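You operate a simulated robot arm through the tools that you are given. There is no shell and no other tool. Be economical: measure what you need, move in short steps, check, and stop when the job is done.

You run a simulated robot arm. Do the job below in one go: nothing can be reset, and whatever is moved stays where it is left.

Task
Turn the pressure down to 1 bar, lift the feed lever and wipe the grime off the clip machine.
Fine: use the blue pad and put it back where it lay.
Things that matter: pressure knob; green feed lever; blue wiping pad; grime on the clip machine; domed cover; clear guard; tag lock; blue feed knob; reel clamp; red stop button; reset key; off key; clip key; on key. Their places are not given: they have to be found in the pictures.

The check looks at the end state, three seconds after you hand in, the way a careful person would. Anything else that was tipped, shoved, dropped, spilled or broken makes it a failure.

Robot
A 7-joint arm with a two-finger parallel gripper, fixed in place. Base frame: the origin is at the foot of the arm, x ahead of it, y to its left, z up. Readings come in m, rad, newtons and seconds.
With the tool pointing down near the work surface it reaches from about 0.3 to 0.68 m from the base axis. Its first joint turns from -1.152 to 1.152 rad. Payload 1.57 kg.
The tool frame sits at the grasp point between the pads (the TCP): z along the fingers, y along the line on which they close. The tips reach 0.03 m beyond it. The gripper opens to 0.11 m. The fingers are 0.024 m wide and 0.012 m thick; the gripper's body (0.048 by 0.112 m) begins 0.078 m behind the TCP.
Orientation is that of the tool frame in the base frame, as a unit quaternion [x, y, z, w]. With the fingers straight down and closing along the base's y, the tool's x points along the base's -x, its y along +y and its z along -z.

Tools
- The arm moves only by the tool move_arm. Its argument "commands" is a list of rows, each a list of 7 numbers: the shift along the tool's x, y, z in units of 300 mm (1.0 is 300 mm), then the turn, a rotation vector about the tool's x, y, z in units of 90 degrees (1.0 is 90 degrees), then the opening, from 0 (shut) to 1 (fully open). In form: [[dx, dy, dz, rx, ry, rz, claw], ...]. A call has 1 to 10 rows; each row is the pose to reach, as a shift and turn from the pose commanded when the call began, along the tool's axes at that moment. A call with a number of a shift or a turn outside -1 to 1 is refused whole. Rows are played at 5 a second. More than 0.05 m and 0.15 rad between two rows, or a gripper value outside its range, and nothing of the call is played. Where a pose cannot be reached the arm comes as near as it can. A force on the tool above 50 N (or 10 N above the force at the start of the call, whichever is more), or a blocked arm, ends the call early, and 0.2 s more pass. Each finger travels about 0.108 m/s and halts on what it meets, pressing with about 33 N; the grip force reading is that of the motor and also rises with nothing between the fingers. The clock runs only during rows and for 0.2 s after the last one: add rows that repeat a pose to give the fingers time. The reply holds the time, the measured pose of the TCP, the force on the tool along the base axes, the opening and the grip force, in the units named above and with some noise.
- Cameras (640 x 400 px; columns grow to the right, rows downward): "scene" is fixed at [0.1814, -0.4317, 1.3815]; the picture's right is [0.36, -0.93, 0.00], its down [-0.73, -0.28, -0.63] and it looks along [0.58, 0.23, -0.78] (base axes); focal length 214 px, centre (320, 200). "wrist" rides on the gripper at [-0.036, 0, -0.08] in the tool frame; the picture's right is [0.00, -1.00, 0.00], its down [0.97, 0.00, -0.24] and it looks along [0.24, 0.00, 0.97] (tool axes); focal length 218 px, centre (320, 200).
- capture(camera): a new picture of that camera. The clock stands still meanwhile.
- measure_at(camera, pixels): for up to 12 pixels [column, row] of the newest picture of that camera ("zoom" is the newest enlarged one), the place [x, y, z] in the base frame of the surface seen there, good to about 0.002 m. The clock stands still meanwhile.
- close_up(camera, box): a new picture of the part [left, top, right, bottom] of that camera's present view, enlarged. The clock stands still meanwhile.
- finish_job(): hands the job in; it is judged then, once.

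Work in short steps. Measure before you move; look again where a grasp or a placing could have gone wrong, and mend it. You have 80 turns and 54 pictures in all, those below and enlarged ones among them. Open the gripper and draw the arm clear of the work before you hand the job in, unless the task says otherwise; then end with one line.

The tools are called after "Request:" by a JSON object that holds its "op" and its "data". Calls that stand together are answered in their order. move_arm: Moves the arm, as the interface text tells. Its arguments: {"type":"object","properties":{"commands":{"type":"array"}},"required":["commands"]} The other tools are called the same way: capture (camera) takes a picture; measure_at (camera, pixels) gives the place of the surface under pixels of a picture; close_up (camera, box) takes an enlarged picture of a part of a camera's view; finish_job () hands the job in.

At the start:

```text
time_s: 0.0
eef_pos: [0.3337, 0.0661, 1.2297]
tool_rot: [0.001, 1.0, 0.0, 0.0]
ft_force: [0.2, 0.5, 0.1]
opening: 0.11
gripper_force: 0.2
```

scene: 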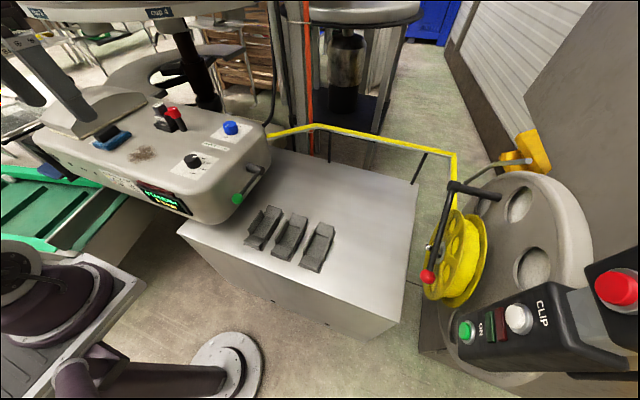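
wrist: 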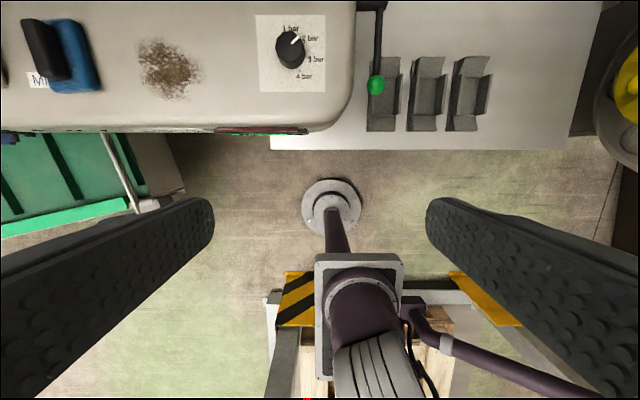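

The wrist picture shows the knob near (290,50), grime near (168,68), blue pad near (75,55) and green lever knob near (376,85). I take enlarged pictures and measure.

Request:
{"op": "close_up", "data": {"camera": "wrist", "box": [240, 0, 400, 100]}}

Request:
{"op": "close_up", "data": {"camera": "scene", "box": [30, 80, 290, 242]}}

Request:
{"op": "measure_at", "data": {"camera": "wrist", "pixels": [[290, 50], [290, 33], [265, 80], [168, 68], [145, 45], [190, 92], [75, 55], [90, 85], [45, 50], [376, 85], [378, 40], [220, 30]]}}

Request:
{"op": "measure_at", "data": {"camera": "scene", "pixels": [[193, 160], [231, 128], [142, 153], [112, 138], [105, 132], [118, 145], [237, 199], [250, 183], [262, 168], [170, 118], [160, 115], [70, 110]]}}

```text
4.00 times, centred on (320, 50) of wrist
```

zoom: 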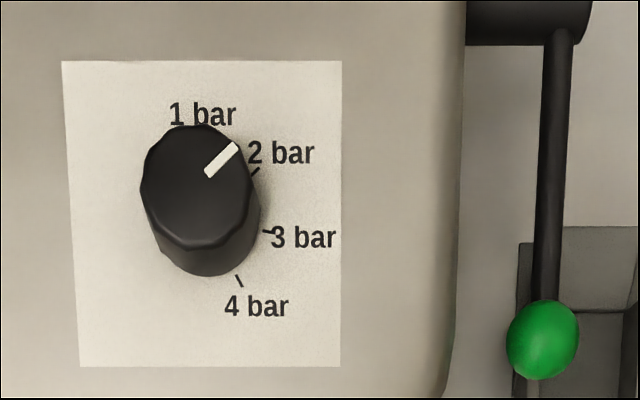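

```text
2.46 times, centred on (160, 161) of scene
```

zoom: 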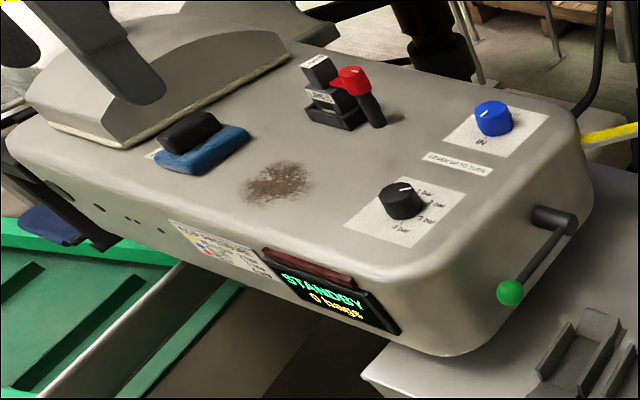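

```text
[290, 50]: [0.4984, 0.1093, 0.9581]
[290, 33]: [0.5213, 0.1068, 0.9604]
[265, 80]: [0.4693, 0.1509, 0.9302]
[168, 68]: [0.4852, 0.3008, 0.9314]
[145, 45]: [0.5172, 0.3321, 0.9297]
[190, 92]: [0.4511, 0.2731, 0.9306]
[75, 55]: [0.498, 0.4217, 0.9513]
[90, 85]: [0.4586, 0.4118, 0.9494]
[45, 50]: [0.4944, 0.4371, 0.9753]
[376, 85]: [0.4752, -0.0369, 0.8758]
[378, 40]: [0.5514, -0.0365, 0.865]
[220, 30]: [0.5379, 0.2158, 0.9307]
```

```text
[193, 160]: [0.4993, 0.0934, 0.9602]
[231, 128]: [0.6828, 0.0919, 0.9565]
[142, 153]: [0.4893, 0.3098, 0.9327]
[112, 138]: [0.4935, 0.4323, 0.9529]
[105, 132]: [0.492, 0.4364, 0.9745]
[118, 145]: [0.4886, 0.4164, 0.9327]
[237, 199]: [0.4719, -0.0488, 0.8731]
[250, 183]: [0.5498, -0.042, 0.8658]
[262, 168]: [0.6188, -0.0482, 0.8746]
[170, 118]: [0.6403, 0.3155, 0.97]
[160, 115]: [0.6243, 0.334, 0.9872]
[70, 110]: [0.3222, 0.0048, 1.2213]
```

A label by the blue knob at (213,143) may carry a hint; I zoom there and onto the pad.

Request:
{"op": "close_up", "data": {"camera": "scene", "box": [170, 110, 270, 172]}}

Request:
{"op": "close_up", "data": {"camera": "wrist", "box": [0, 0, 200, 125]}}

Request:
{"op": "close_up", "data": {"camera": "scene", "box": [80, 90, 200, 165]}}

```text
6.40 times, centred on (220, 141) of scene
```

zoom: 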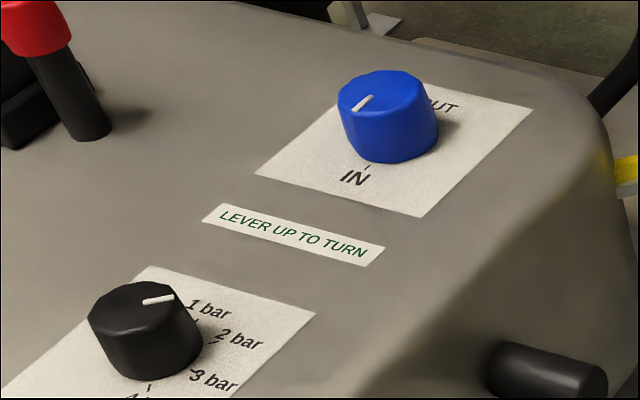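

```text
3.20 times, centred on (100, 62) of wrist
```

zoom: 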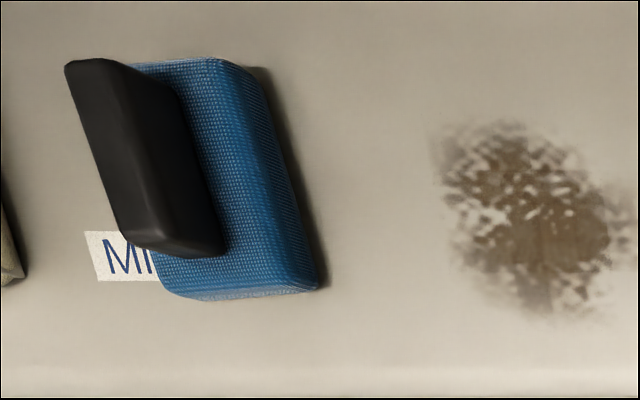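

```text
5.33 times, centred on (140, 128) of scene
```

zoom: 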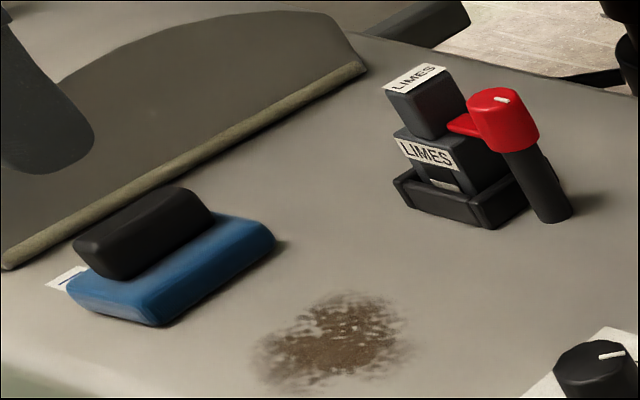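

The label reads "LEVER UP TO TURN", so I will lift the lever first. I measure the lever ball, the machine's side and the table below it.

Request:
{"op": "close_up", "data": {"camera": "scene", "box": [210, 150, 290, 200]}}

Request:
{"op": "measure_at", "data": {"camera": "wrist", "pixels": [[367, 85], [370, 85], [382, 85], [376, 77], [376, 93], [354, 60], [348, 85], [345, 60], [362, 20], [400, 15], [375, 10], [379, 60]]}}

```text
8.00 times, centred on (250, 175) of scene
```

zoom: 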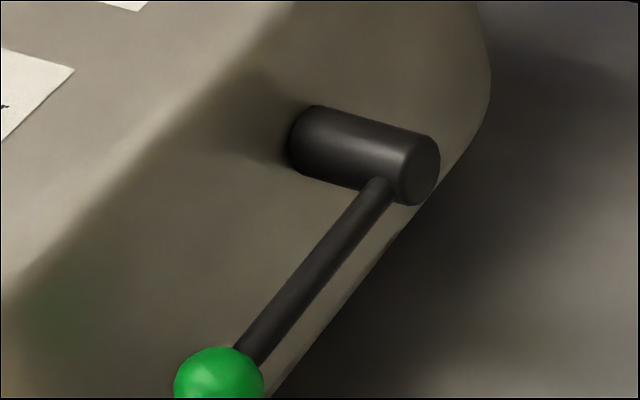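

```text
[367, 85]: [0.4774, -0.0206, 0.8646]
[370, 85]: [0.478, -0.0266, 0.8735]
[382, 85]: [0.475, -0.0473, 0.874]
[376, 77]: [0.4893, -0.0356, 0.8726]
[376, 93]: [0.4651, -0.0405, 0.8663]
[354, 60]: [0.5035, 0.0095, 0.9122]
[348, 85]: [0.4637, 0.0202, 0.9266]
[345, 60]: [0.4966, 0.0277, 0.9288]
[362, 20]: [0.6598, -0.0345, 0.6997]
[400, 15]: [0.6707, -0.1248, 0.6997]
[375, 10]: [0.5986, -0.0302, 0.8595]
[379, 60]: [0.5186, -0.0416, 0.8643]
```

I check the side wall's position next to the ball, and the pivot boss, in the enlarged scene view.

Request:
{"op": "measure_at", "data": {"camera": "zoom", "pixels": [[100, 330], [150, 350], [160, 320], [200, 280], [280, 370], [345, 130], [420, 170], [300, 130], [400, 150], [340, 175], [380, 190], [300, 270]]}}

```text
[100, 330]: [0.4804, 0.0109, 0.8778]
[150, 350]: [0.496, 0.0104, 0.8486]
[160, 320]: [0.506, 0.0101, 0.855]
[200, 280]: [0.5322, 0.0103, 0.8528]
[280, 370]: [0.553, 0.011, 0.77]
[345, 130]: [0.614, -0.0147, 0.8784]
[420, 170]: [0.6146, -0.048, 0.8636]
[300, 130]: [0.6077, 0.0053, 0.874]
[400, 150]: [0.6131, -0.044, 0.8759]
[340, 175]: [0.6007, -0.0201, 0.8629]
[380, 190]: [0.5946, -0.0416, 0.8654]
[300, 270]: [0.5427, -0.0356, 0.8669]
```

Lever ball centre is about (0.479,-0.038,0.862), the side wall at y=0.0105, the pivot near (0.615, ., 0.863). I move above the ball with a partly closed gripper.

Request:
{"op": "move_arm", "data": {"commands": [[-0.0605, -0.0442, 0.0957, 0, 0, 0, 0.9], [-0.1211, -0.0884, 0.1914, 0, 0, 0, 0.8], [-0.1816, -0.1326, 0.2871, 0, 0, 0, 0.7], [-0.2421, -0.1768, 0.3829, 0, 0, 0, 0.6], [-0.3027, -0.2211, 0.4786, 0, 0, 0, 0.5], [-0.3632, -0.2653, 0.5743, 0, 0, 0, 0.48], [-0.4238, -0.3095, 0.67, 0, 0, 0, 0.48], [-0.4843, -0.3537, 0.7657, 0, 0, 0, 0.48], [-0.4843, -0.3537, 0.7657, 0, 0, 0, 0.48]]}}

Request:
{"op": "capture", "data": {"camera": "wrist"}}

```text
time_s: 2.0
eef_pos: [0.481, -0.0392, 1.001]
tool_rot: [0.0, 1.0, 0.0, 0.0]
ft_force: [0.2, 0.2, -0.2]
opening: 0.0527
gripper_force: 0.0
```

```text
45 pictures are left
```

wrist: 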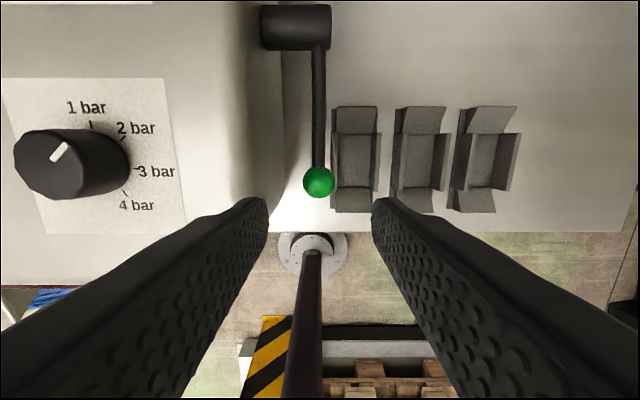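

The ball is at (319,182) in the wrist picture. I measure it once more from here.

Request:
{"op": "measure_at", "data": {"camera": "wrist", "pixels": [[319, 182], [305, 182], [333, 182], [319, 168], [319, 195], [318, 120], [295, 25], [320, 40]]}}

```text
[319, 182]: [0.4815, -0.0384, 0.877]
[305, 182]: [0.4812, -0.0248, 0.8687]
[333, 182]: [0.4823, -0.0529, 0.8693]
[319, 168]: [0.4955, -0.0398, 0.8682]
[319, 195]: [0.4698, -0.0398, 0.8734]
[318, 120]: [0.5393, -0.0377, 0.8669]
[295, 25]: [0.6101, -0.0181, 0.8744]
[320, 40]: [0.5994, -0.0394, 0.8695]
```

Ball centre about (0.483,-0.039,0.863). I descend straight and close on it.

Request:
{"op": "move_arm", "data": {"commands": [[-0.01, 0, 0.11, 0, 0, 0, 0.48], [-0.01, 0, 0.22, 0, 0, 0, 0.48], [-0.01, 0, 0.33, 0, 0, 0, 0.48], [-0.01, 0, 0.45, 0, 0, 0, 0.48], [-0.01, 0, 0.45, 0, 0, 0, 0.48], [-0.01, 0, 0.45, 0, 0, 0, 0.22], [-0.01, 0, 0.45, 0, 0, 0, 0.15], [-0.01, 0, 0.45, 0, 0, 0, 0.15]]}}

```text
time_s: 3.8
eef_pos: [0.4789, -0.0374, 0.8661]
tool_rot: [0.001, 1.0, 0.0, 0.0]
ft_force: [1.6, 8.0, -4.6]
opening: 0.0331
gripper_force: 41.4
```

The ball is gripped (0.033 m opening). I lift along an arc about the pivot, first 30 degrees.

Request:
{"op": "move_arm", "data": {"commands": [[-0.0017, 0, -0.038, 0, 0, 0, 0.15], [-0.0067, 0, -0.0757, 0, 0, 0, 0.15], [-0.015, 0, -0.113, 0, 0, 0, 0.15], [-0.0263, 0, -0.1493, 0, 0, 0, 0.15], [-0.041, 0, -0.1847, 0, 0, 0, 0.15], [-0.0587, 0, -0.2183, 0, 0, 0, 0.15], [-0.0587, 0, -0.2183, 0, 0, 0, 0.15]]}}

Request:
{"op": "capture", "data": {"camera": "scene"}}

```text
time_s: 5.4
eef_pos: [0.5, -0.0386, 0.9309]
tool_rot: [0.001, 1.0, 0.0, 0.0]
ft_force: [1.4, 8.1, -12.1]
opening: 0.0333
gripper_force: 40.7
```

```text
44 pictures are left
```

scene: 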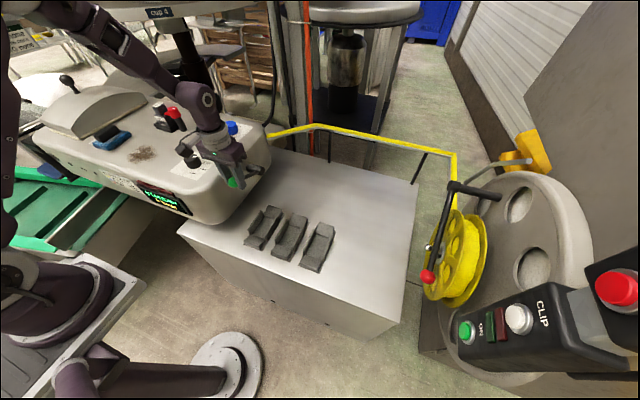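

It follows with little force. I continue to 60 degrees.

Request:
{"op": "move_arm", "data": {"commands": [[-0.0203, 0, -0.032, 0, 0, 0, 0.15], [-0.0437, 0, -0.0623, 0, 0, 0, 0.15], [-0.0693, 0, -0.0903, 0, 0, 0, 0.15], [-0.0973, 0, -0.1163, 0, 0, 0, 0.15], [-0.1277, 0, -0.1393, 0, 0, 0, 0.15], [-0.1597, 0, -0.16, 0, 0, 0, 0.15], [-0.1597, 0, -0.16, 0, 0, 0, 0.15]]}}

Request:
{"op": "close_up", "data": {"camera": "scene", "box": [150, 80, 310, 180]}}

```text
time_s: 7.0
eef_pos: [0.5465, -0.0383, 0.9776]
tool_rot: [0.0, 1.0, 0.0, 0.0]
ft_force: [-9.8, 16.2, -0.6]
opening: 0.0333
gripper_force: 41.0
```

```text
4.00 times, centred on (230, 130) of scene
```

zoom: 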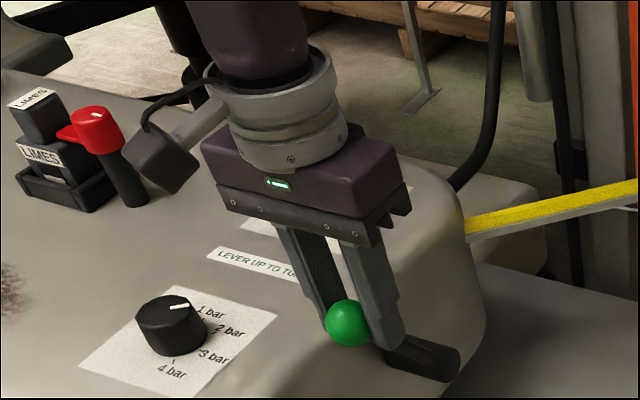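

A force of −10 N along x suggests the stop may be near. I try 5 degrees more and look at the force.

Request:
{"op": "move_arm", "data": {"commands": [[-0.017, 0, -0.009, 0, 0, 0, 0.15], [-0.034, 0, -0.017, 0, 0, 0, 0.15], [-0.034, 0, -0.017, 0, 0, 0, 0.15]]}}

Request:
{"op": "close_up", "data": {"camera": "scene", "box": [150, 80, 310, 180]}}

```text
time_s: 7.8
eef_pos: [0.5593, -0.0414, 0.9843]
tool_rot: [0.001, 1.0, -0.001, 0.003]
ft_force: [1.7, 0.7, 0.1]
opening: 0.0164
gripper_force: 0.1
```

```text
4.00 times, centred on (230, 130) of scene
```

zoom: 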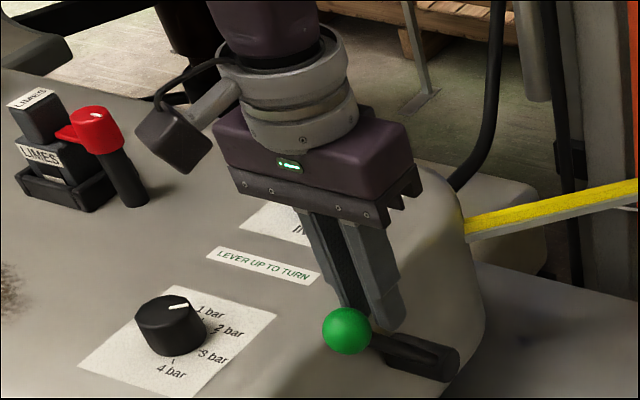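

The ball slipped out forward: the lever stopped. I measure where the ball and rod now are.

Request:
{"op": "measure_at", "data": {"camera": "zoom", "pixels": [[345, 330], [345, 312], [345, 348], [327, 330], [365, 330], [390, 345], [440, 365]]}}

```text
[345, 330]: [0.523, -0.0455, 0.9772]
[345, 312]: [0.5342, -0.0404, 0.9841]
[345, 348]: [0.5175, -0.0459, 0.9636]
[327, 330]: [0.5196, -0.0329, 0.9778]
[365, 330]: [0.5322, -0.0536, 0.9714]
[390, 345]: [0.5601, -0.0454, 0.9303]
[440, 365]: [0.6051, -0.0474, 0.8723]
```

The ball centre is about (0.533,-0.039,0.968), ~53° up and it stays. To make sure it is at its stop, I go round to its front with closed fingers and nudge it gently in +x.

Request:
{"op": "move_arm", "data": {"commands": [[0, 0, -0.12, 0, 0, 0, 0], [0, 0, -0.24, 0, 0, 0, 0], [0.12, 0, -0.24, 0, 0, 0, 0], [0.233, 0, -0.24, 0, 0, 0, 0], [0.233, 0, -0.12, 0, 0, 0, 0], [0.233, 0, -0.01, 0, 0, 0, 0], [0.2, 0, -0.01, 0, 0, 0, 0], [0.17, 0, -0.01, 0, 0, 0, 0], [0.15, 0, -0.01, 0, 0, 0, 0], [0.15, 0, -0.01, 0, 0, 0, 0]]}}

Request:
{"op": "close_up", "data": {"camera": "scene", "box": [150, 80, 310, 180]}}

```text
time_s: 10.0
eef_pos: [0.5107, -0.0404, 0.9857]
tool_rot: [0.0, 1.0, 0.0, -0.002]
ft_force: [-25.2, 0.6, 9.6]
opening: 0.0001
gripper_force: 21.3
```

```text
4.00 times, centred on (230, 130) of scene
```

zoom: 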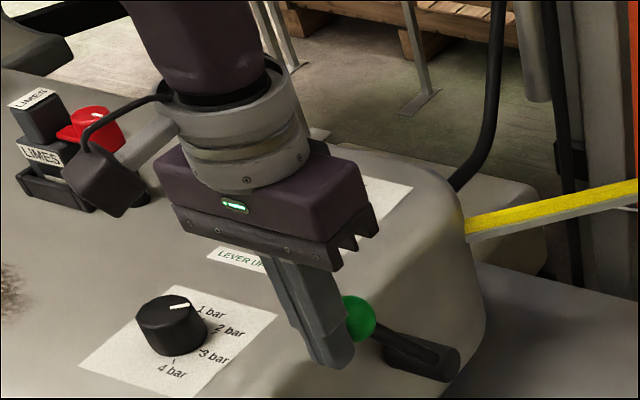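

25 N against a firm stop: the lever is fully up. I back off, rise and go above the knob for a look.

Request:
{"op": "move_arm", "data": {"commands": [[0.08, 0, 0, 0, 0, 0, 0], [0.08, 0, -0.13, 0, 0, 0, 0], [0.08, 0, -0.26, 0, 0, 0, 0.1], [0.08, 0, -0.38, 0, 0, 0, 0.2], [0.07, 0.12, -0.38, 0, 0, 0, 0.4], [0.05, 0.24, -0.38, 0, 0, 0, 0.5], [0.03, 0.36, -0.38, 0, 0, 0, 0.6], [0.03, 0.467, -0.38, 0, 0, 0, 0.6], [0.03, 0.467, -0.38, 0, 0, 0, 0.6]]}}

Request:
{"op": "capture", "data": {"camera": "wrist"}}

Request:
{"op": "close_up", "data": {"camera": "wrist", "box": [240, 80, 400, 180]}}

```text
time_s: 12.0
eef_pos: [0.5019, 0.1005, 1.1005]
tool_rot: [0.001, 1.0, 0.0, 0.0]
ft_force: [0.0, 0.2, 0.0]
opening: 0.0663
gripper_force: 0.1
```

```text
40 pictures are left
```

wrist: 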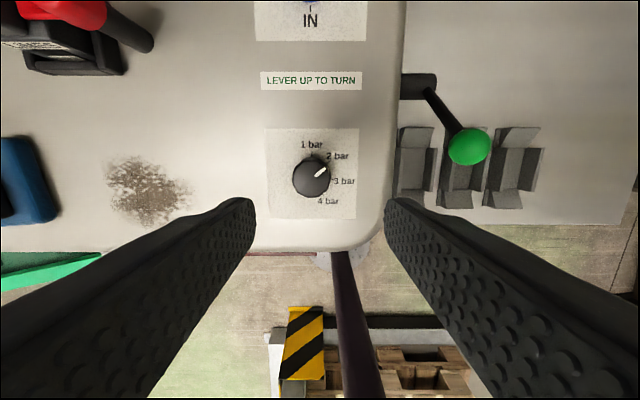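

```text
4.00 times, centred on (320, 130) of wrist
```

zoom: 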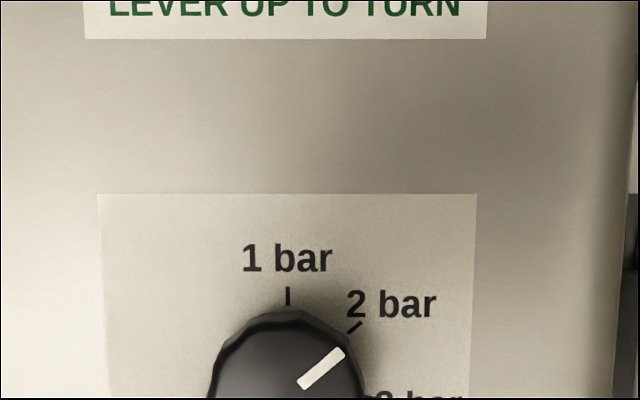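

I measure the knob's rim, pointer ends and ticks from this view.

Request:
{"op": "close_up", "data": {"camera": "wrist", "box": [260, 135, 364, 200]}}

Request:
{"op": "measure_at", "data": {"camera": "wrist", "pixels": [[312, 154], [328.5, 162], [312, 175], [294, 178], [329, 178], [312, 160], [312, 196], [325, 168], [316, 176], [268, 128], [356, 128], [357, 219]]}}

```text
6.15 times, centred on (312, 168) of wrist
```

zoom: 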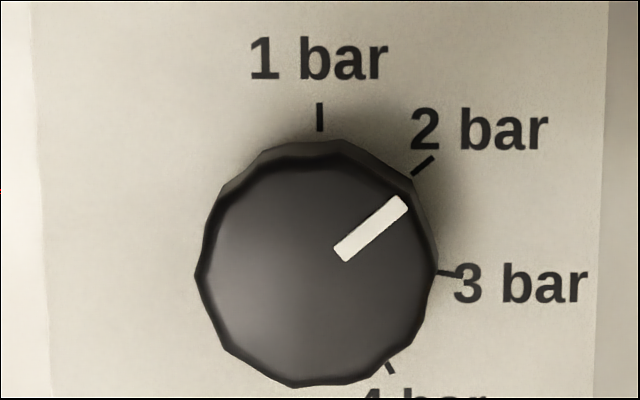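

```text
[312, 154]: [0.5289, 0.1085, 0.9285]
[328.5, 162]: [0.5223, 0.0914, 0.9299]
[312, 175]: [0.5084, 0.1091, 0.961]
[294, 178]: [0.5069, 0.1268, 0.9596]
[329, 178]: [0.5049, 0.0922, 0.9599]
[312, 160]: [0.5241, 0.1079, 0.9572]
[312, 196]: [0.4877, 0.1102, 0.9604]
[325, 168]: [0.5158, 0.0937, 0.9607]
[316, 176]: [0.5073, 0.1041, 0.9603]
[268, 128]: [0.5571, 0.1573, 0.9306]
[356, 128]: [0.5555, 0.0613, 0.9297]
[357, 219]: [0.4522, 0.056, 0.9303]
```

Knob centre ≈ (0.506,0.1095), top z 0.960; pointer is at ~50° (2 bar), 1 bar tick points straight +x. I descend over it and close.

Request:
{"op": "move_arm", "data": {"commands": [[-0.01, 0.031, 0.1, 0, 0, 0, 0.6], [-0.01, 0.031, 0.22, 0, 0, 0, 0.6], [-0.01, 0.031, 0.33, 0, 0, 0, 0.6], [-0.01, 0.031, 0.445, 0, 0, 0, 0.6], [-0.01, 0.031, 0.445, 0, 0, 0, 0.6], [-0.01, 0.031, 0.445, 0, 0, 0, 0.35], [-0.01, 0.031, 0.445, 0, 0, 0, 0.25], [-0.01, 0.031, 0.445, 0, 0, 0, 0.25]]}}

```text
time_s: 13.8
eef_pos: [0.5045, 0.1103, 0.9664]
tool_rot: [-0.001, 1.0, 0.0, 0.0]
ft_force: [-0.1, 11.1, -12.4]
opening: 0.0409
gripper_force: 45.1
```

Gripped at 0.041 m. I turn by −50° about tool z (counter-clockwise seen from above).

Request:
{"op": "move_arm", "data": {"commands": [[0, 0, 0, 0, 0, -0.07, 0.25], [0, 0, 0, 0, 0, -0.14, 0.25], [0, 0, 0, 0, 0, -0.21, 0.25], [0, 0, 0, 0, 0, -0.28, 0.25], [0, 0, 0, 0, 0, -0.35, 0.25], [0, 0, 0, 0, 0, -0.42, 0.25], [0, 0, 0, 0, 0, -0.49, 0.25], [0, 0, 0, 0, 0, -0.556, 0.25], [0, 0, 0, 0, 0, -0.556, 0.25]]}}

Request:
{"op": "close_up", "data": {"camera": "scene", "box": [150, 110, 250, 172]}}

```text
time_s: 15.8
eef_pos: [0.5055, 0.1105, 0.9678]
tool_rot: [-0.424, 0.906, 0.0, -0.001]
ft_force: [-20.1, 19.6, 12.5]
opening: 0.0409
gripper_force: 45.3
```

```text
6.40 times, centred on (200, 141) of scene
```

zoom: 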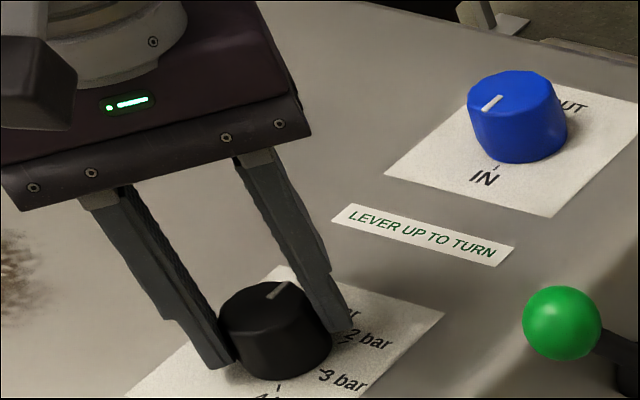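

The pointer has turned. I open, rise and turn back to look.

Request:
{"op": "move_arm", "data": {"commands": [[0, 0, 0, 0, 0, 0, 0.45], [0, 0, 0, 0, 0, 0, 0.6], [0, 0, 0, 0, 0, 0, 0.6], [0, 0, -0.1, 0, 0, 0, 0.6], [0, 0, -0.22, 0, 0, 0.08, 0.6], [0, 0, -0.34, 0, 0, 0.16, 0.6], [0, 0, -0.445, 0, 0, 0.24, 0.6], [0, 0, -0.445, 0, 0, 0.32, 0.6], [0, 0, -0.445, 0, 0, 0.4, 0.6], [0, 0, -0.445, 0, 0, 0.48, 0.6]]}}

Request:
{"op": "close_up", "data": {"camera": "wrist", "box": [240, 110, 384, 200]}}

```text
time_s: 18.0
eef_pos: [0.5059, 0.1096, 1.1014]
tool_rot: [-0.058, 0.998, 0.0, 0.0]
ft_force: [0.7, 1.0, -0.6]
opening: 0.0659
gripper_force: 0.0
```

```text
4.44 times, centred on (312, 155) of wrist
```

zoom: 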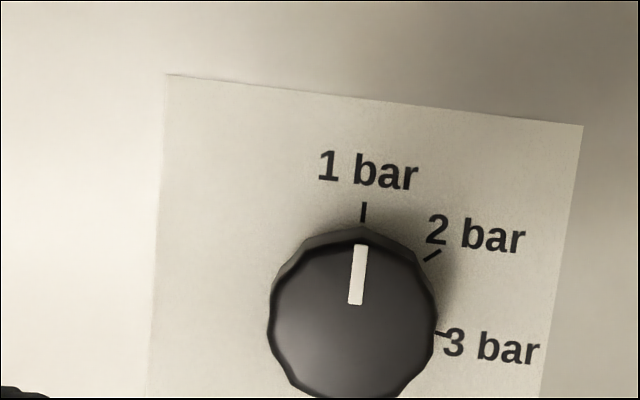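

The pointer is on the 1 bar tick. Next I move over toward the pad at height to look at it from closer.

Request:
{"op": "move_arm", "data": {"commands": [[0, 0.1, -0.03, 0, 0, 0.076, 0.6], [0.01, 0.22, -0.06, 0, 0, 0.076, 0.6], [0.015, 0.34, -0.06, 0, 0, 0.076, 0.6], [0.02, 0.46, -0.06, 0, 0, 0.076, 0.6], [0.03, 0.58, -0.06, 0, 0, 0.076, 0.6], [0.035, 0.7, -0.06, 0, 0, 0.076, 0.6], [0.04, 0.81, -0.06, 0, 0, 0.076, 0.6], [0.048, 0.911, -0.06, 0, 0, 0.076, 0.6], [0.048, 0.911, -0.06, 0, 0, 0.076, 0.6]]}}

Request:
{"op": "capture", "data": {"camera": "wrist"}}

```text
time_s: 20.0
eef_pos: [0.4611, 0.3775, 1.1157]
tool_rot: [0.0, 1.0, 0.0, -0.001]
ft_force: [-0.8, -0.9, -0.1]
opening: 0.066
gripper_force: 0.1
```

```text
35 pictures are left
```

wrist: 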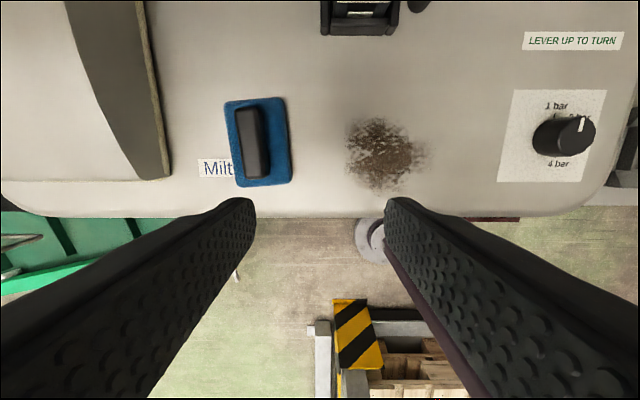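

I zoom on pad and grime and measure their corners.

Request:
{"op": "close_up", "data": {"camera": "wrist", "box": [190, 80, 350, 200]}}

Request:
{"op": "measure_at", "data": {"camera": "wrist", "pixels": [[246, 112], [258, 176], [262, 120], [239, 112], [268, 174], [250, 140], [226, 106], [284, 100], [290, 180], [237, 184], [160, 100], [140, 175]]}}

Request:
{"op": "measure_at", "data": {"camera": "wrist", "pixels": [[384, 152], [350, 125], [350, 152], [425, 150], [384, 120], [384, 188], [410, 175], [380, 205], [320, 150], [360, 180], [405, 125]]}}

```text
3.33 times, centred on (270, 140) of wrist
```

zoom: 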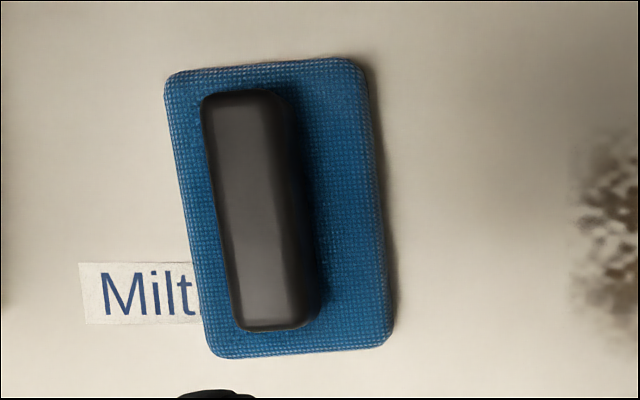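

```text
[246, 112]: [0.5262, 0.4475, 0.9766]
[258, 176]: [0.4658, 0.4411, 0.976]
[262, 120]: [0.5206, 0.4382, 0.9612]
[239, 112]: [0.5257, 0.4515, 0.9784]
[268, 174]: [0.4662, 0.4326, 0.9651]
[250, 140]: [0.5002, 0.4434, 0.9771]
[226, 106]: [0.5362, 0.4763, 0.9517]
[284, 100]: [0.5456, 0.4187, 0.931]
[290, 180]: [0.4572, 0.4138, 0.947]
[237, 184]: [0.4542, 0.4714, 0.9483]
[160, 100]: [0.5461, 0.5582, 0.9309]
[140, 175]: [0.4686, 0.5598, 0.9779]
```

```text
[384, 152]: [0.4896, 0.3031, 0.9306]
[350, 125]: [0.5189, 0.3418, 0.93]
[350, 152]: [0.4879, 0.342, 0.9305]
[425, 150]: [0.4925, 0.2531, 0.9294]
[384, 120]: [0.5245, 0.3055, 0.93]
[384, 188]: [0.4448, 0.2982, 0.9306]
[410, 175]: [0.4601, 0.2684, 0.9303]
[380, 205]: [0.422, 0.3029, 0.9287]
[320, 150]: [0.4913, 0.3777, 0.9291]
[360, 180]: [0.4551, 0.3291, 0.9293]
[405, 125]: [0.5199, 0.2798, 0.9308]
```

Pad is centred at about (0.497,0.446), turned ~4°, top z 0.951; handle top z 0.977. Grime spans x 0.445–0.53, y 0.253–0.345. I move above the handle with 4° yaw and look.

Request:
{"op": "move_arm", "data": {"commands": [[-0.04, 0.075, 0.0, 0, 0, -0.02, 0.5], [-0.08, 0.15, 0.0, 0, 0, -0.044, 0.5], [-0.121, 0.224, 0.0, 0, 0, -0.044, 0.5], [-0.121, 0.224, 0.1, 0, 0, -0.044, 0.5], [-0.121, 0.224, 0.2, 0, 0, -0.044, 0.5], [-0.121, 0.224, 0.28, 0, 0, -0.044, 0.5], [-0.121, 0.224, 0.28, 0, 0, -0.044, 0.5], [-0.121, 0.224, 0.28, 0, 0, -0.044, 0.5]]}}

Request:
{"op": "capture", "data": {"camera": "wrist"}}

Request:
{"op": "close_up", "data": {"camera": "scene", "box": [60, 80, 180, 155]}}

```text
time_s: 21.8
eef_pos: [0.4839, 0.4304, 1.0338]
tool_rot: [-0.035, 0.999, 0.0, 0.0]
ft_force: [0.4, 0.1, 0.9]
opening: 0.0551
gripper_force: 0.0
out of reach, approached as far as the arm can: row 1, 2, 3, 4, 5, 6, 7, 8
```

```text
33 pictures are left
```

wrist: 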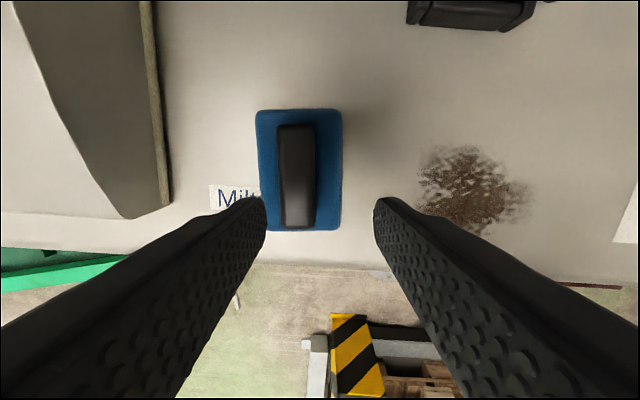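

```text
5.33 times, centred on (120, 118) of scene
```

zoom: 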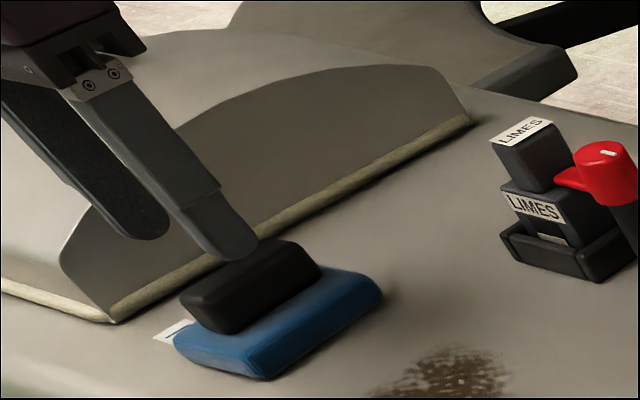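

The arm is at the edge of reach here, at (0.484,0.430). Reach should grow lower down, so I descend 15 mm (tips still above the handle top at 0.977) and compare.

Request:
{"op": "move_arm", "data": {"commands": [[0, 0, 0.03, 0, 0, 0, 0.5], [0, 0, 0.06, 0, 0, 0, 0.5], [0, 0, 0.06, 0, 0, 0, 0.5]]}}

Request:
{"op": "measure_at", "data": {"camera": "wrist", "pixels": [[297, 130], [297, 170], [298, 215], [283, 170], [312, 170], [260, 118], [340, 118], [336, 225], [270, 222], [160, 190]]}}

```text
time_s: 22.6
eef_pos: [0.4825, 0.4304, 1.0174]
tool_rot: [-0.034, 0.999, 0.0, 0.0]
ft_force: [-0.7, -0.4, -0.1]
opening: 0.0552
gripper_force: 0.1
```

```text
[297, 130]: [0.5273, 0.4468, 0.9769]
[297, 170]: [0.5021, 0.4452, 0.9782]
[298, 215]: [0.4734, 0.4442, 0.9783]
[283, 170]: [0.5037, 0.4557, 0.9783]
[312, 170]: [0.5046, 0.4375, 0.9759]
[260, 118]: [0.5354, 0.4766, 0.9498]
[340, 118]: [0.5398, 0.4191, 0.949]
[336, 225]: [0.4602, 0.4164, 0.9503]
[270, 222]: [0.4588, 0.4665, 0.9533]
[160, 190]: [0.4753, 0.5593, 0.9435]
```

The commanded pose seems to be clipped to what was reached. Handle centre is (0.499,0.4457). I step sideways to y≈0.4455 and see whether it is reachable.

Request:
{"op": "move_arm", "data": {"commands": [[-0.01, 0.025, 0, 0, 0, 0, 0.5], [-0.02, 0.05, 0, 0, 0, 0, 0.5], [-0.02, 0.05, 0, 0, 0, 0, 0.5]]}}

```text
time_s: 23.4
eef_pos: [0.4791, 0.4331, 1.0175]
tool_rot: [-0.034, 0.999, 0.0, 0.0]
ft_force: [-0.9, 0.2, -0.4]
opening: 0.0551
gripper_force: 0.0
out of reach, approached as far as the arm can: row 1, 2, 3
```

Vertical reach ends at r≈0.646. I tilt the fingers 15° outward about the closing axis (which leaves the pads flat to the handle's sides) and then step over the handle.

Request:
{"op": "move_arm", "data": {"commands": [[0, 0, 0, 0, -0.085, 0, 0.5], [0, 0, 0, 0, -0.167, 0, 0.5], [-0.028, 0.02, 0, 0, -0.167, 0, 0.5], [-0.056, 0.039, 0, 0, -0.167, 0, 0.5], [-0.056, 0.039, 0, 0, -0.167, 0, 0.5]]}}

Request:
{"op": "capture", "data": {"camera": "wrist"}}

```text
time_s: 24.6
eef_pos: [0.4976, 0.4458, 1.0177]
tool_rot: [-0.034, 0.991, 0.005, 0.13]
ft_force: [0.1, 0.1, 0.2]
opening: 0.0551
gripper_force: 0.0
```

```text
31 pictures are left
```

wrist: 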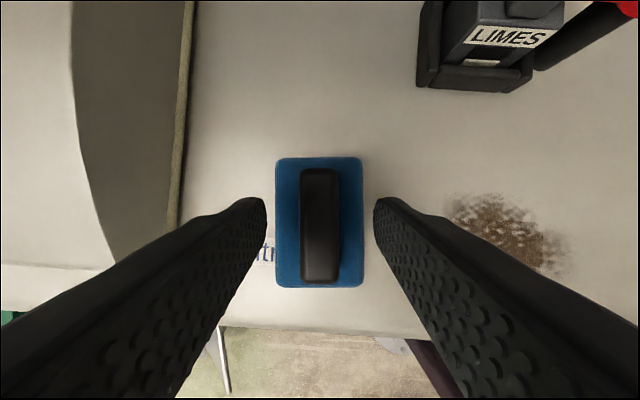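

Now centred over the handle. I descend 30 mm along base z and close.

Request:
{"op": "move_arm", "data": {"commands": [[0.0127, 0, 0.0475, 0, 0, 0, 0.5], [0.0254, 0, 0.095, 0, 0, 0, 0.5], [0.0254, 0, 0.095, 0, 0, 0, 0.5], [0.0254, 0, 0.095, 0, 0, 0, 0.3], [0.0254, 0, 0.095, 0, 0, 0, 0.12], [0.0254, 0, 0.095, 0, 0, 0, 0.1], [0.0254, 0, 0.095, 0, 0, 0, 0.1]]}}

Request:
{"op": "close_up", "data": {"camera": "scene", "box": [60, 80, 180, 155]}}

```text
time_s: 26.2
eef_pos: [0.4954, 0.4445, 0.9878]
tool_rot: [-0.033, 0.991, 0.004, 0.131]
ft_force: [-0.5, 0.6, 0.1]
opening: 0.0229
gripper_force: 32.7
```

```text
5.33 times, centred on (120, 118) of scene
```

zoom: 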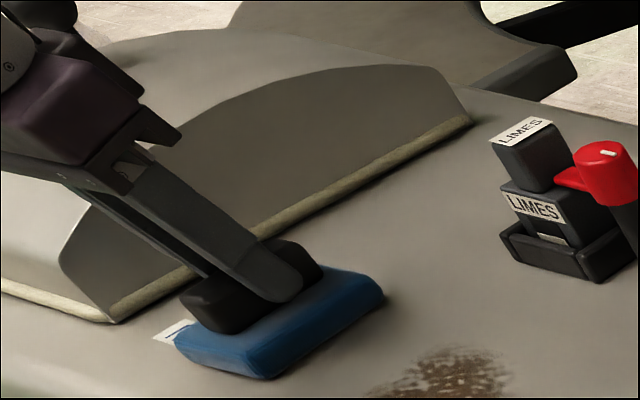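

Pad handle held (0.0229 m), released pose to remember ≈ (0.496,0.4447,0.988) with 4° yaw and 15° tilt. I lift 25 mm, carry it to y≈0.34 and lower it next to the grime.

Request:
{"op": "move_arm", "data": {"commands": [[-0.0108, 0, -0.04, 0, 0, 0, 0.1], [-0.0215, 0, -0.0805, 0, 0, 0, 0.1], [-0.0138, -0.116, -0.0825, 0, 0, 0, 0.1], [-0.006, -0.233, -0.0846, 0, 0, 0, 0.1], [0.0016, -0.349, -0.0867, 0, 0, 0, 0.1], [0.0124, -0.349, -0.046, 0, 0, 0, 0.1], [0.0231, -0.349, -0.0061, 0, 0, 0, 0.1], [0.0231, -0.349, -0.0061, 0, 0, 0, 0.1]]}}

Request:
{"op": "close_up", "data": {"camera": "scene", "box": [80, 90, 200, 165]}}

```text
time_s: 28.0
eef_pos: [0.4948, 0.3408, 0.9865]
tool_rot: [-0.034, 0.991, 0.005, 0.131]
ft_force: [0.2, -1.2, 2.6]
opening: 0.023
gripper_force: 32.6
```

```text
5.33 times, centred on (140, 128) of scene
```

zoom: 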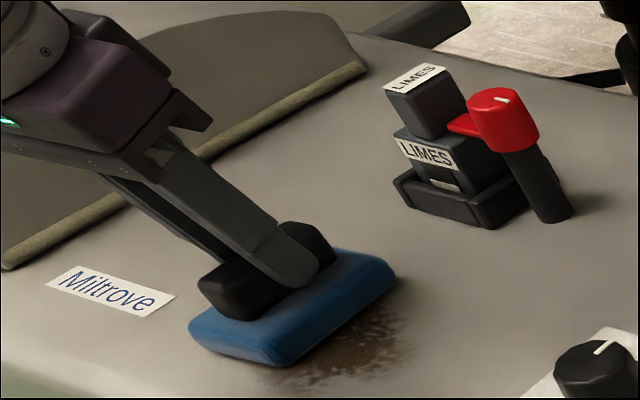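

Contact is felt (2.6 N). I press about 3 mm and stroke along −y across the grime and back.

Request:
{"op": "move_arm", "data": {"commands": [[0.0026, 0, 0.0097, 0, 0, 0, 0.1], [0.0088, -0.094, 0.008, 0, 0, 0, 0.1], [0.0151, -0.188, 0.0063, 0, 0, 0, 0.1], [0.0213, -0.2827, 0.0047, 0, 0, 0, 0.1], [0.0151, -0.188, 0.0063, 0, 0, 0, 0.1], [0.0088, -0.094, 0.008, 0, 0, 0, 0.1], [0.0026, 0, 0.0097, 0, 0, 0, 0.1]]}}

Request:
{"op": "close_up", "data": {"camera": "scene", "box": [80, 90, 200, 165]}}

```text
time_s: 29.6
eef_pos: [0.4963, 0.3404, 0.9855]
tool_rot: [-0.034, 0.991, 0.004, 0.13]
ft_force: [-0.9, -13.4, 27.7]
opening: 0.023
gripper_force: 32.9
```

```text
5.33 times, centred on (140, 128) of scene
```

zoom: 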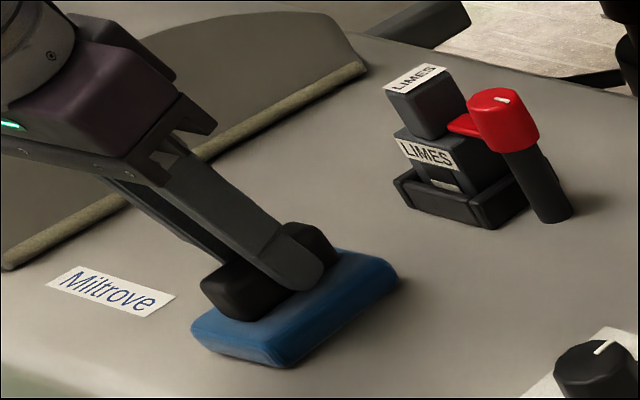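

The grime visible before is gone; forces were good (28 N). I make one more pass shifted 15 mm toward the front, then return and lift 25 mm.

Request:
{"op": "move_arm", "data": {"commands": [[0.048, 0.0034, -0.0129, 0, 0, 0, 0.1], [0.0542, -0.091, -0.0146, 0, 0, 0, 0.1], [0.0605, -0.185, -0.0162, 0, 0, 0, 0.1], [0.0667, -0.2793, -0.0179, 0, 0, 0, 0.1], [0.0187, -0.2827, -0.005, 0, 0, 0, 0.1], [0.0125, -0.188, -0.0034, 0, 0, 0, 0.1], [0.0062, -0.094, -0.0017, 0, 0, 0, 0.1], [0, 0, 0, 0, 0, 0, 0.1], [-0.0121, 0, -0.045, 0, 0, 0, 0.1], [-0.0241, 0, -0.0902, 0, 0, 0, 0.1]]}}

Request:
{"op": "capture", "data": {"camera": "wrist"}}

Request:
{"op": "close_up", "data": {"camera": "scene", "box": [80, 90, 200, 165]}}

```text
time_s: 31.8
eef_pos: [0.4946, 0.3409, 1.0115]
tool_rot: [-0.035, 0.991, 0.005, 0.13]
ft_force: [0.5, -0.2, -1.2]
opening: 0.0231
gripper_force: 33.4
```

```text
27 pictures are left
```

wrist: 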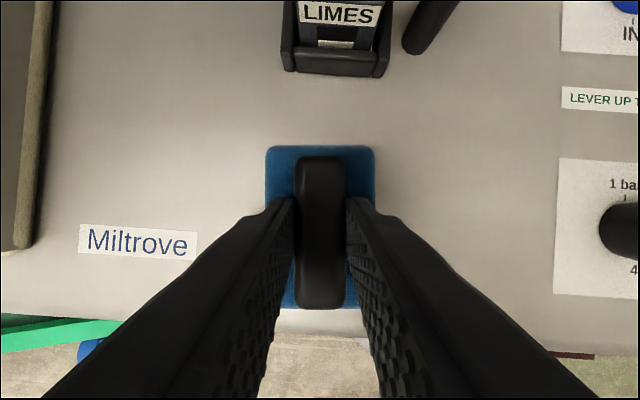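

```text
5.33 times, centred on (140, 128) of scene
```

zoom: 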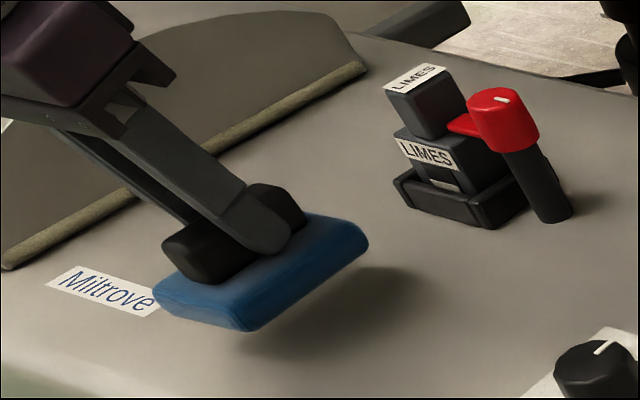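

The surface looks clean. I carry the pad back by the reverse path and lower it onto its old place, not yet releasing.

Request:
{"op": "move_arm", "data": {"commands": [[-0.0077, 0.116, 0.002, 0, 0, 0, 0.1], [-0.0154, 0.233, 0.0041, 0, 0, 0, 0.1], [-0.0231, 0.349, 0.0061, 0, 0, 0, 0.1], [-0.0231, 0.349, 0.0061, 0, 0, 0, 0.1], [-0.0126, 0.349, 0.0455, 0, 0, 0, 0.1], [-0.002, 0.349, 0.085, 0, 0, 0, 0.1], [-0.002, 0.349, 0.085, 0, 0, 0, 0.1]]}}

Request:
{"op": "capture", "data": {"camera": "wrist"}}

Request:
{"op": "close_up", "data": {"camera": "scene", "box": [60, 80, 180, 155]}}

```text
time_s: 33.4
eef_pos: [0.4973, 0.4467, 0.9876]
tool_rot: [-0.034, 0.991, 0.005, 0.131]
ft_force: [-0.4, -0.8, -0.9]
opening: 0.0231
gripper_force: 32.9
```

```text
25 pictures are left
```

wrist: 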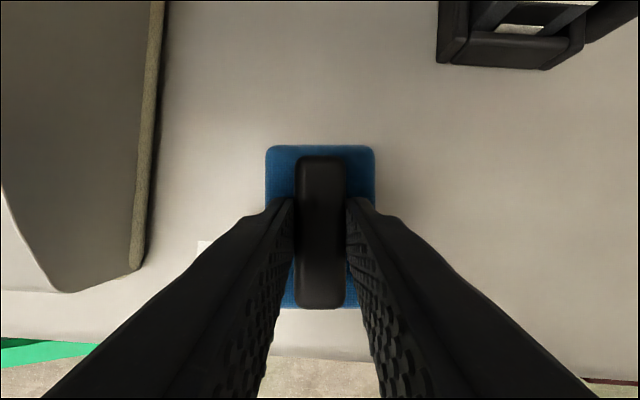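

```text
5.33 times, centred on (120, 118) of scene
```

zoom: 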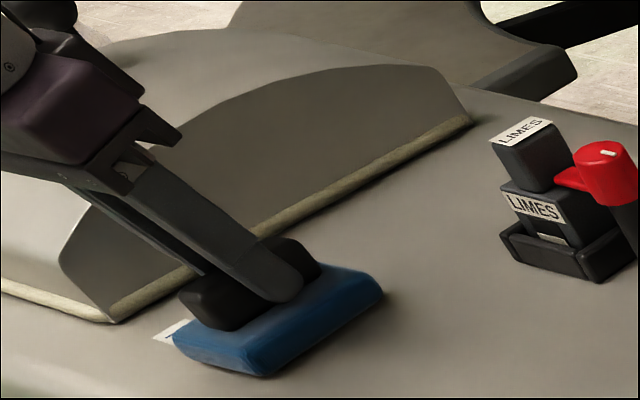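

The pad looks as it did before. I lower 1 mm more, open, then rise straight.

Request:
{"op": "move_arm", "data": {"commands": [[0.0009, 0, 0.0032, 0, 0, 0, 0.1], [0.0009, 0, 0.0032, 0, 0, 0, 0.25], [0.0009, 0, 0.0032, 0, 0, 0, 0.45], [0.0009, 0, 0.0032, 0, 0, 0, 0.5], [-0.02, 0, -0.075, 0, 0, 0, 0.5], [-0.05, 0, -0.187, 0, 0, 0, 0.5], [-0.05, 0, -0.187, 0, 0, 0, 0.5]]}}

Request:
{"op": "close_up", "data": {"camera": "scene", "box": [60, 80, 180, 155]}}

Request:
{"op": "capture", "data": {"camera": "wrist"}}

```text
time_s: 35.0
eef_pos: [0.4961, 0.4448, 1.0462]
tool_rot: [-0.035, 0.991, 0.004, 0.13]
ft_force: [-0.4, 0.3, -0.4]
opening: 0.0548
gripper_force: 0.0
```

```text
5.33 times, centred on (120, 118) of scene
```

zoom: 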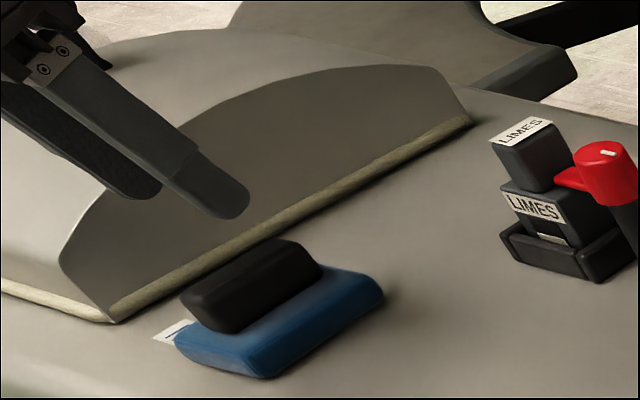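

```text
22 pictures are left
```

wrist: 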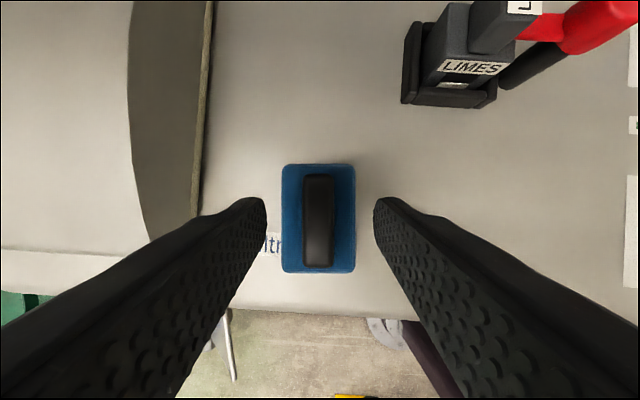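

The pad lies as before and no grime remains. I draw the arm up and back, then check the whole scene.

Request:
{"op": "move_arm", "data": {"commands": [[-0.03, 0, -0.12, 0, 0, 0, 0.5], [0.02, -0.1, -0.2, 0, 0, 0, 0.5], [0.07, -0.21, -0.25, 0, 0, 0, 0.5], [0.12, -0.32, -0.3, 0, 0, 0, 0.5], [0.17, -0.43, -0.34, 0, 0, 0, 0.5], [0.22, -0.54, -0.38, 0, 0, 0, 0.5], [0.279, -0.642, -0.419, 0, 0, 0, 0.5], [0.279, -0.642, -0.419, 0, 0, 0, 0.5]]}}

Request:
{"op": "capture", "data": {"camera": "scene"}}

Request:
{"op": "close_up", "data": {"camera": "scene", "box": [80, 80, 280, 205]}}

Request:
{"op": "capture", "data": {"camera": "wrist"}}

```text
time_s: 36.8
eef_pos: [0.3947, 0.2452, 1.1462]
tool_rot: [-0.034, 0.991, 0.005, 0.131]
ft_force: [0.3, -0.4, 0.3]
opening: 0.0548
gripper_force: 0.0
```

```text
21 pictures are left
```

scene: 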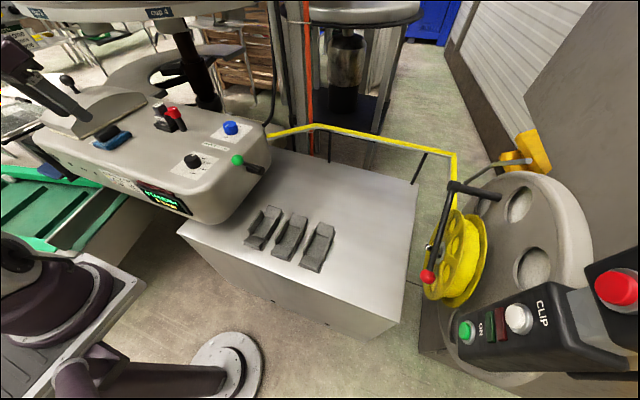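

```text
3.20 times, centred on (180, 142) of scene
```

zoom: 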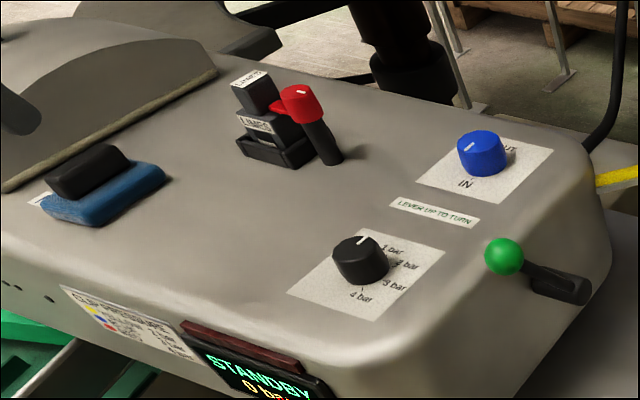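

```text
19 pictures are left
```

wrist: 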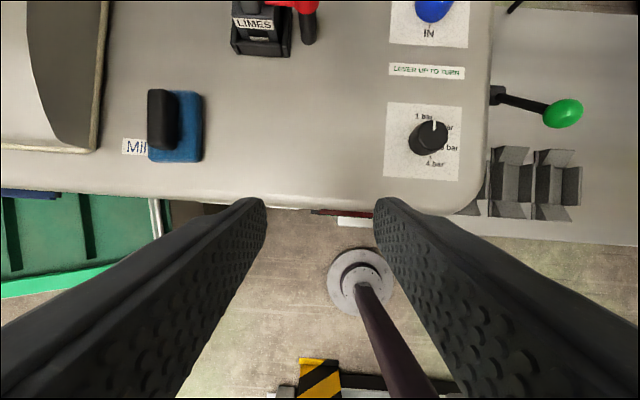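

Everything checks out in these pictures: the knob points to 1 bar, the lever is up, no grime can be seen, the pad is in its old place and the arm is clear. I hand in.

Request:
{"op": "finish_job", "data": {}}

```text
The job is handed in.
```

The pressure knob is at 1 bar, the feed lever is fully up, the grime is wiped off the clip machine, and the blue pad is back where it lay. I lifted the lever first, because a label on the machine reads "LEVER UP TO TURN".
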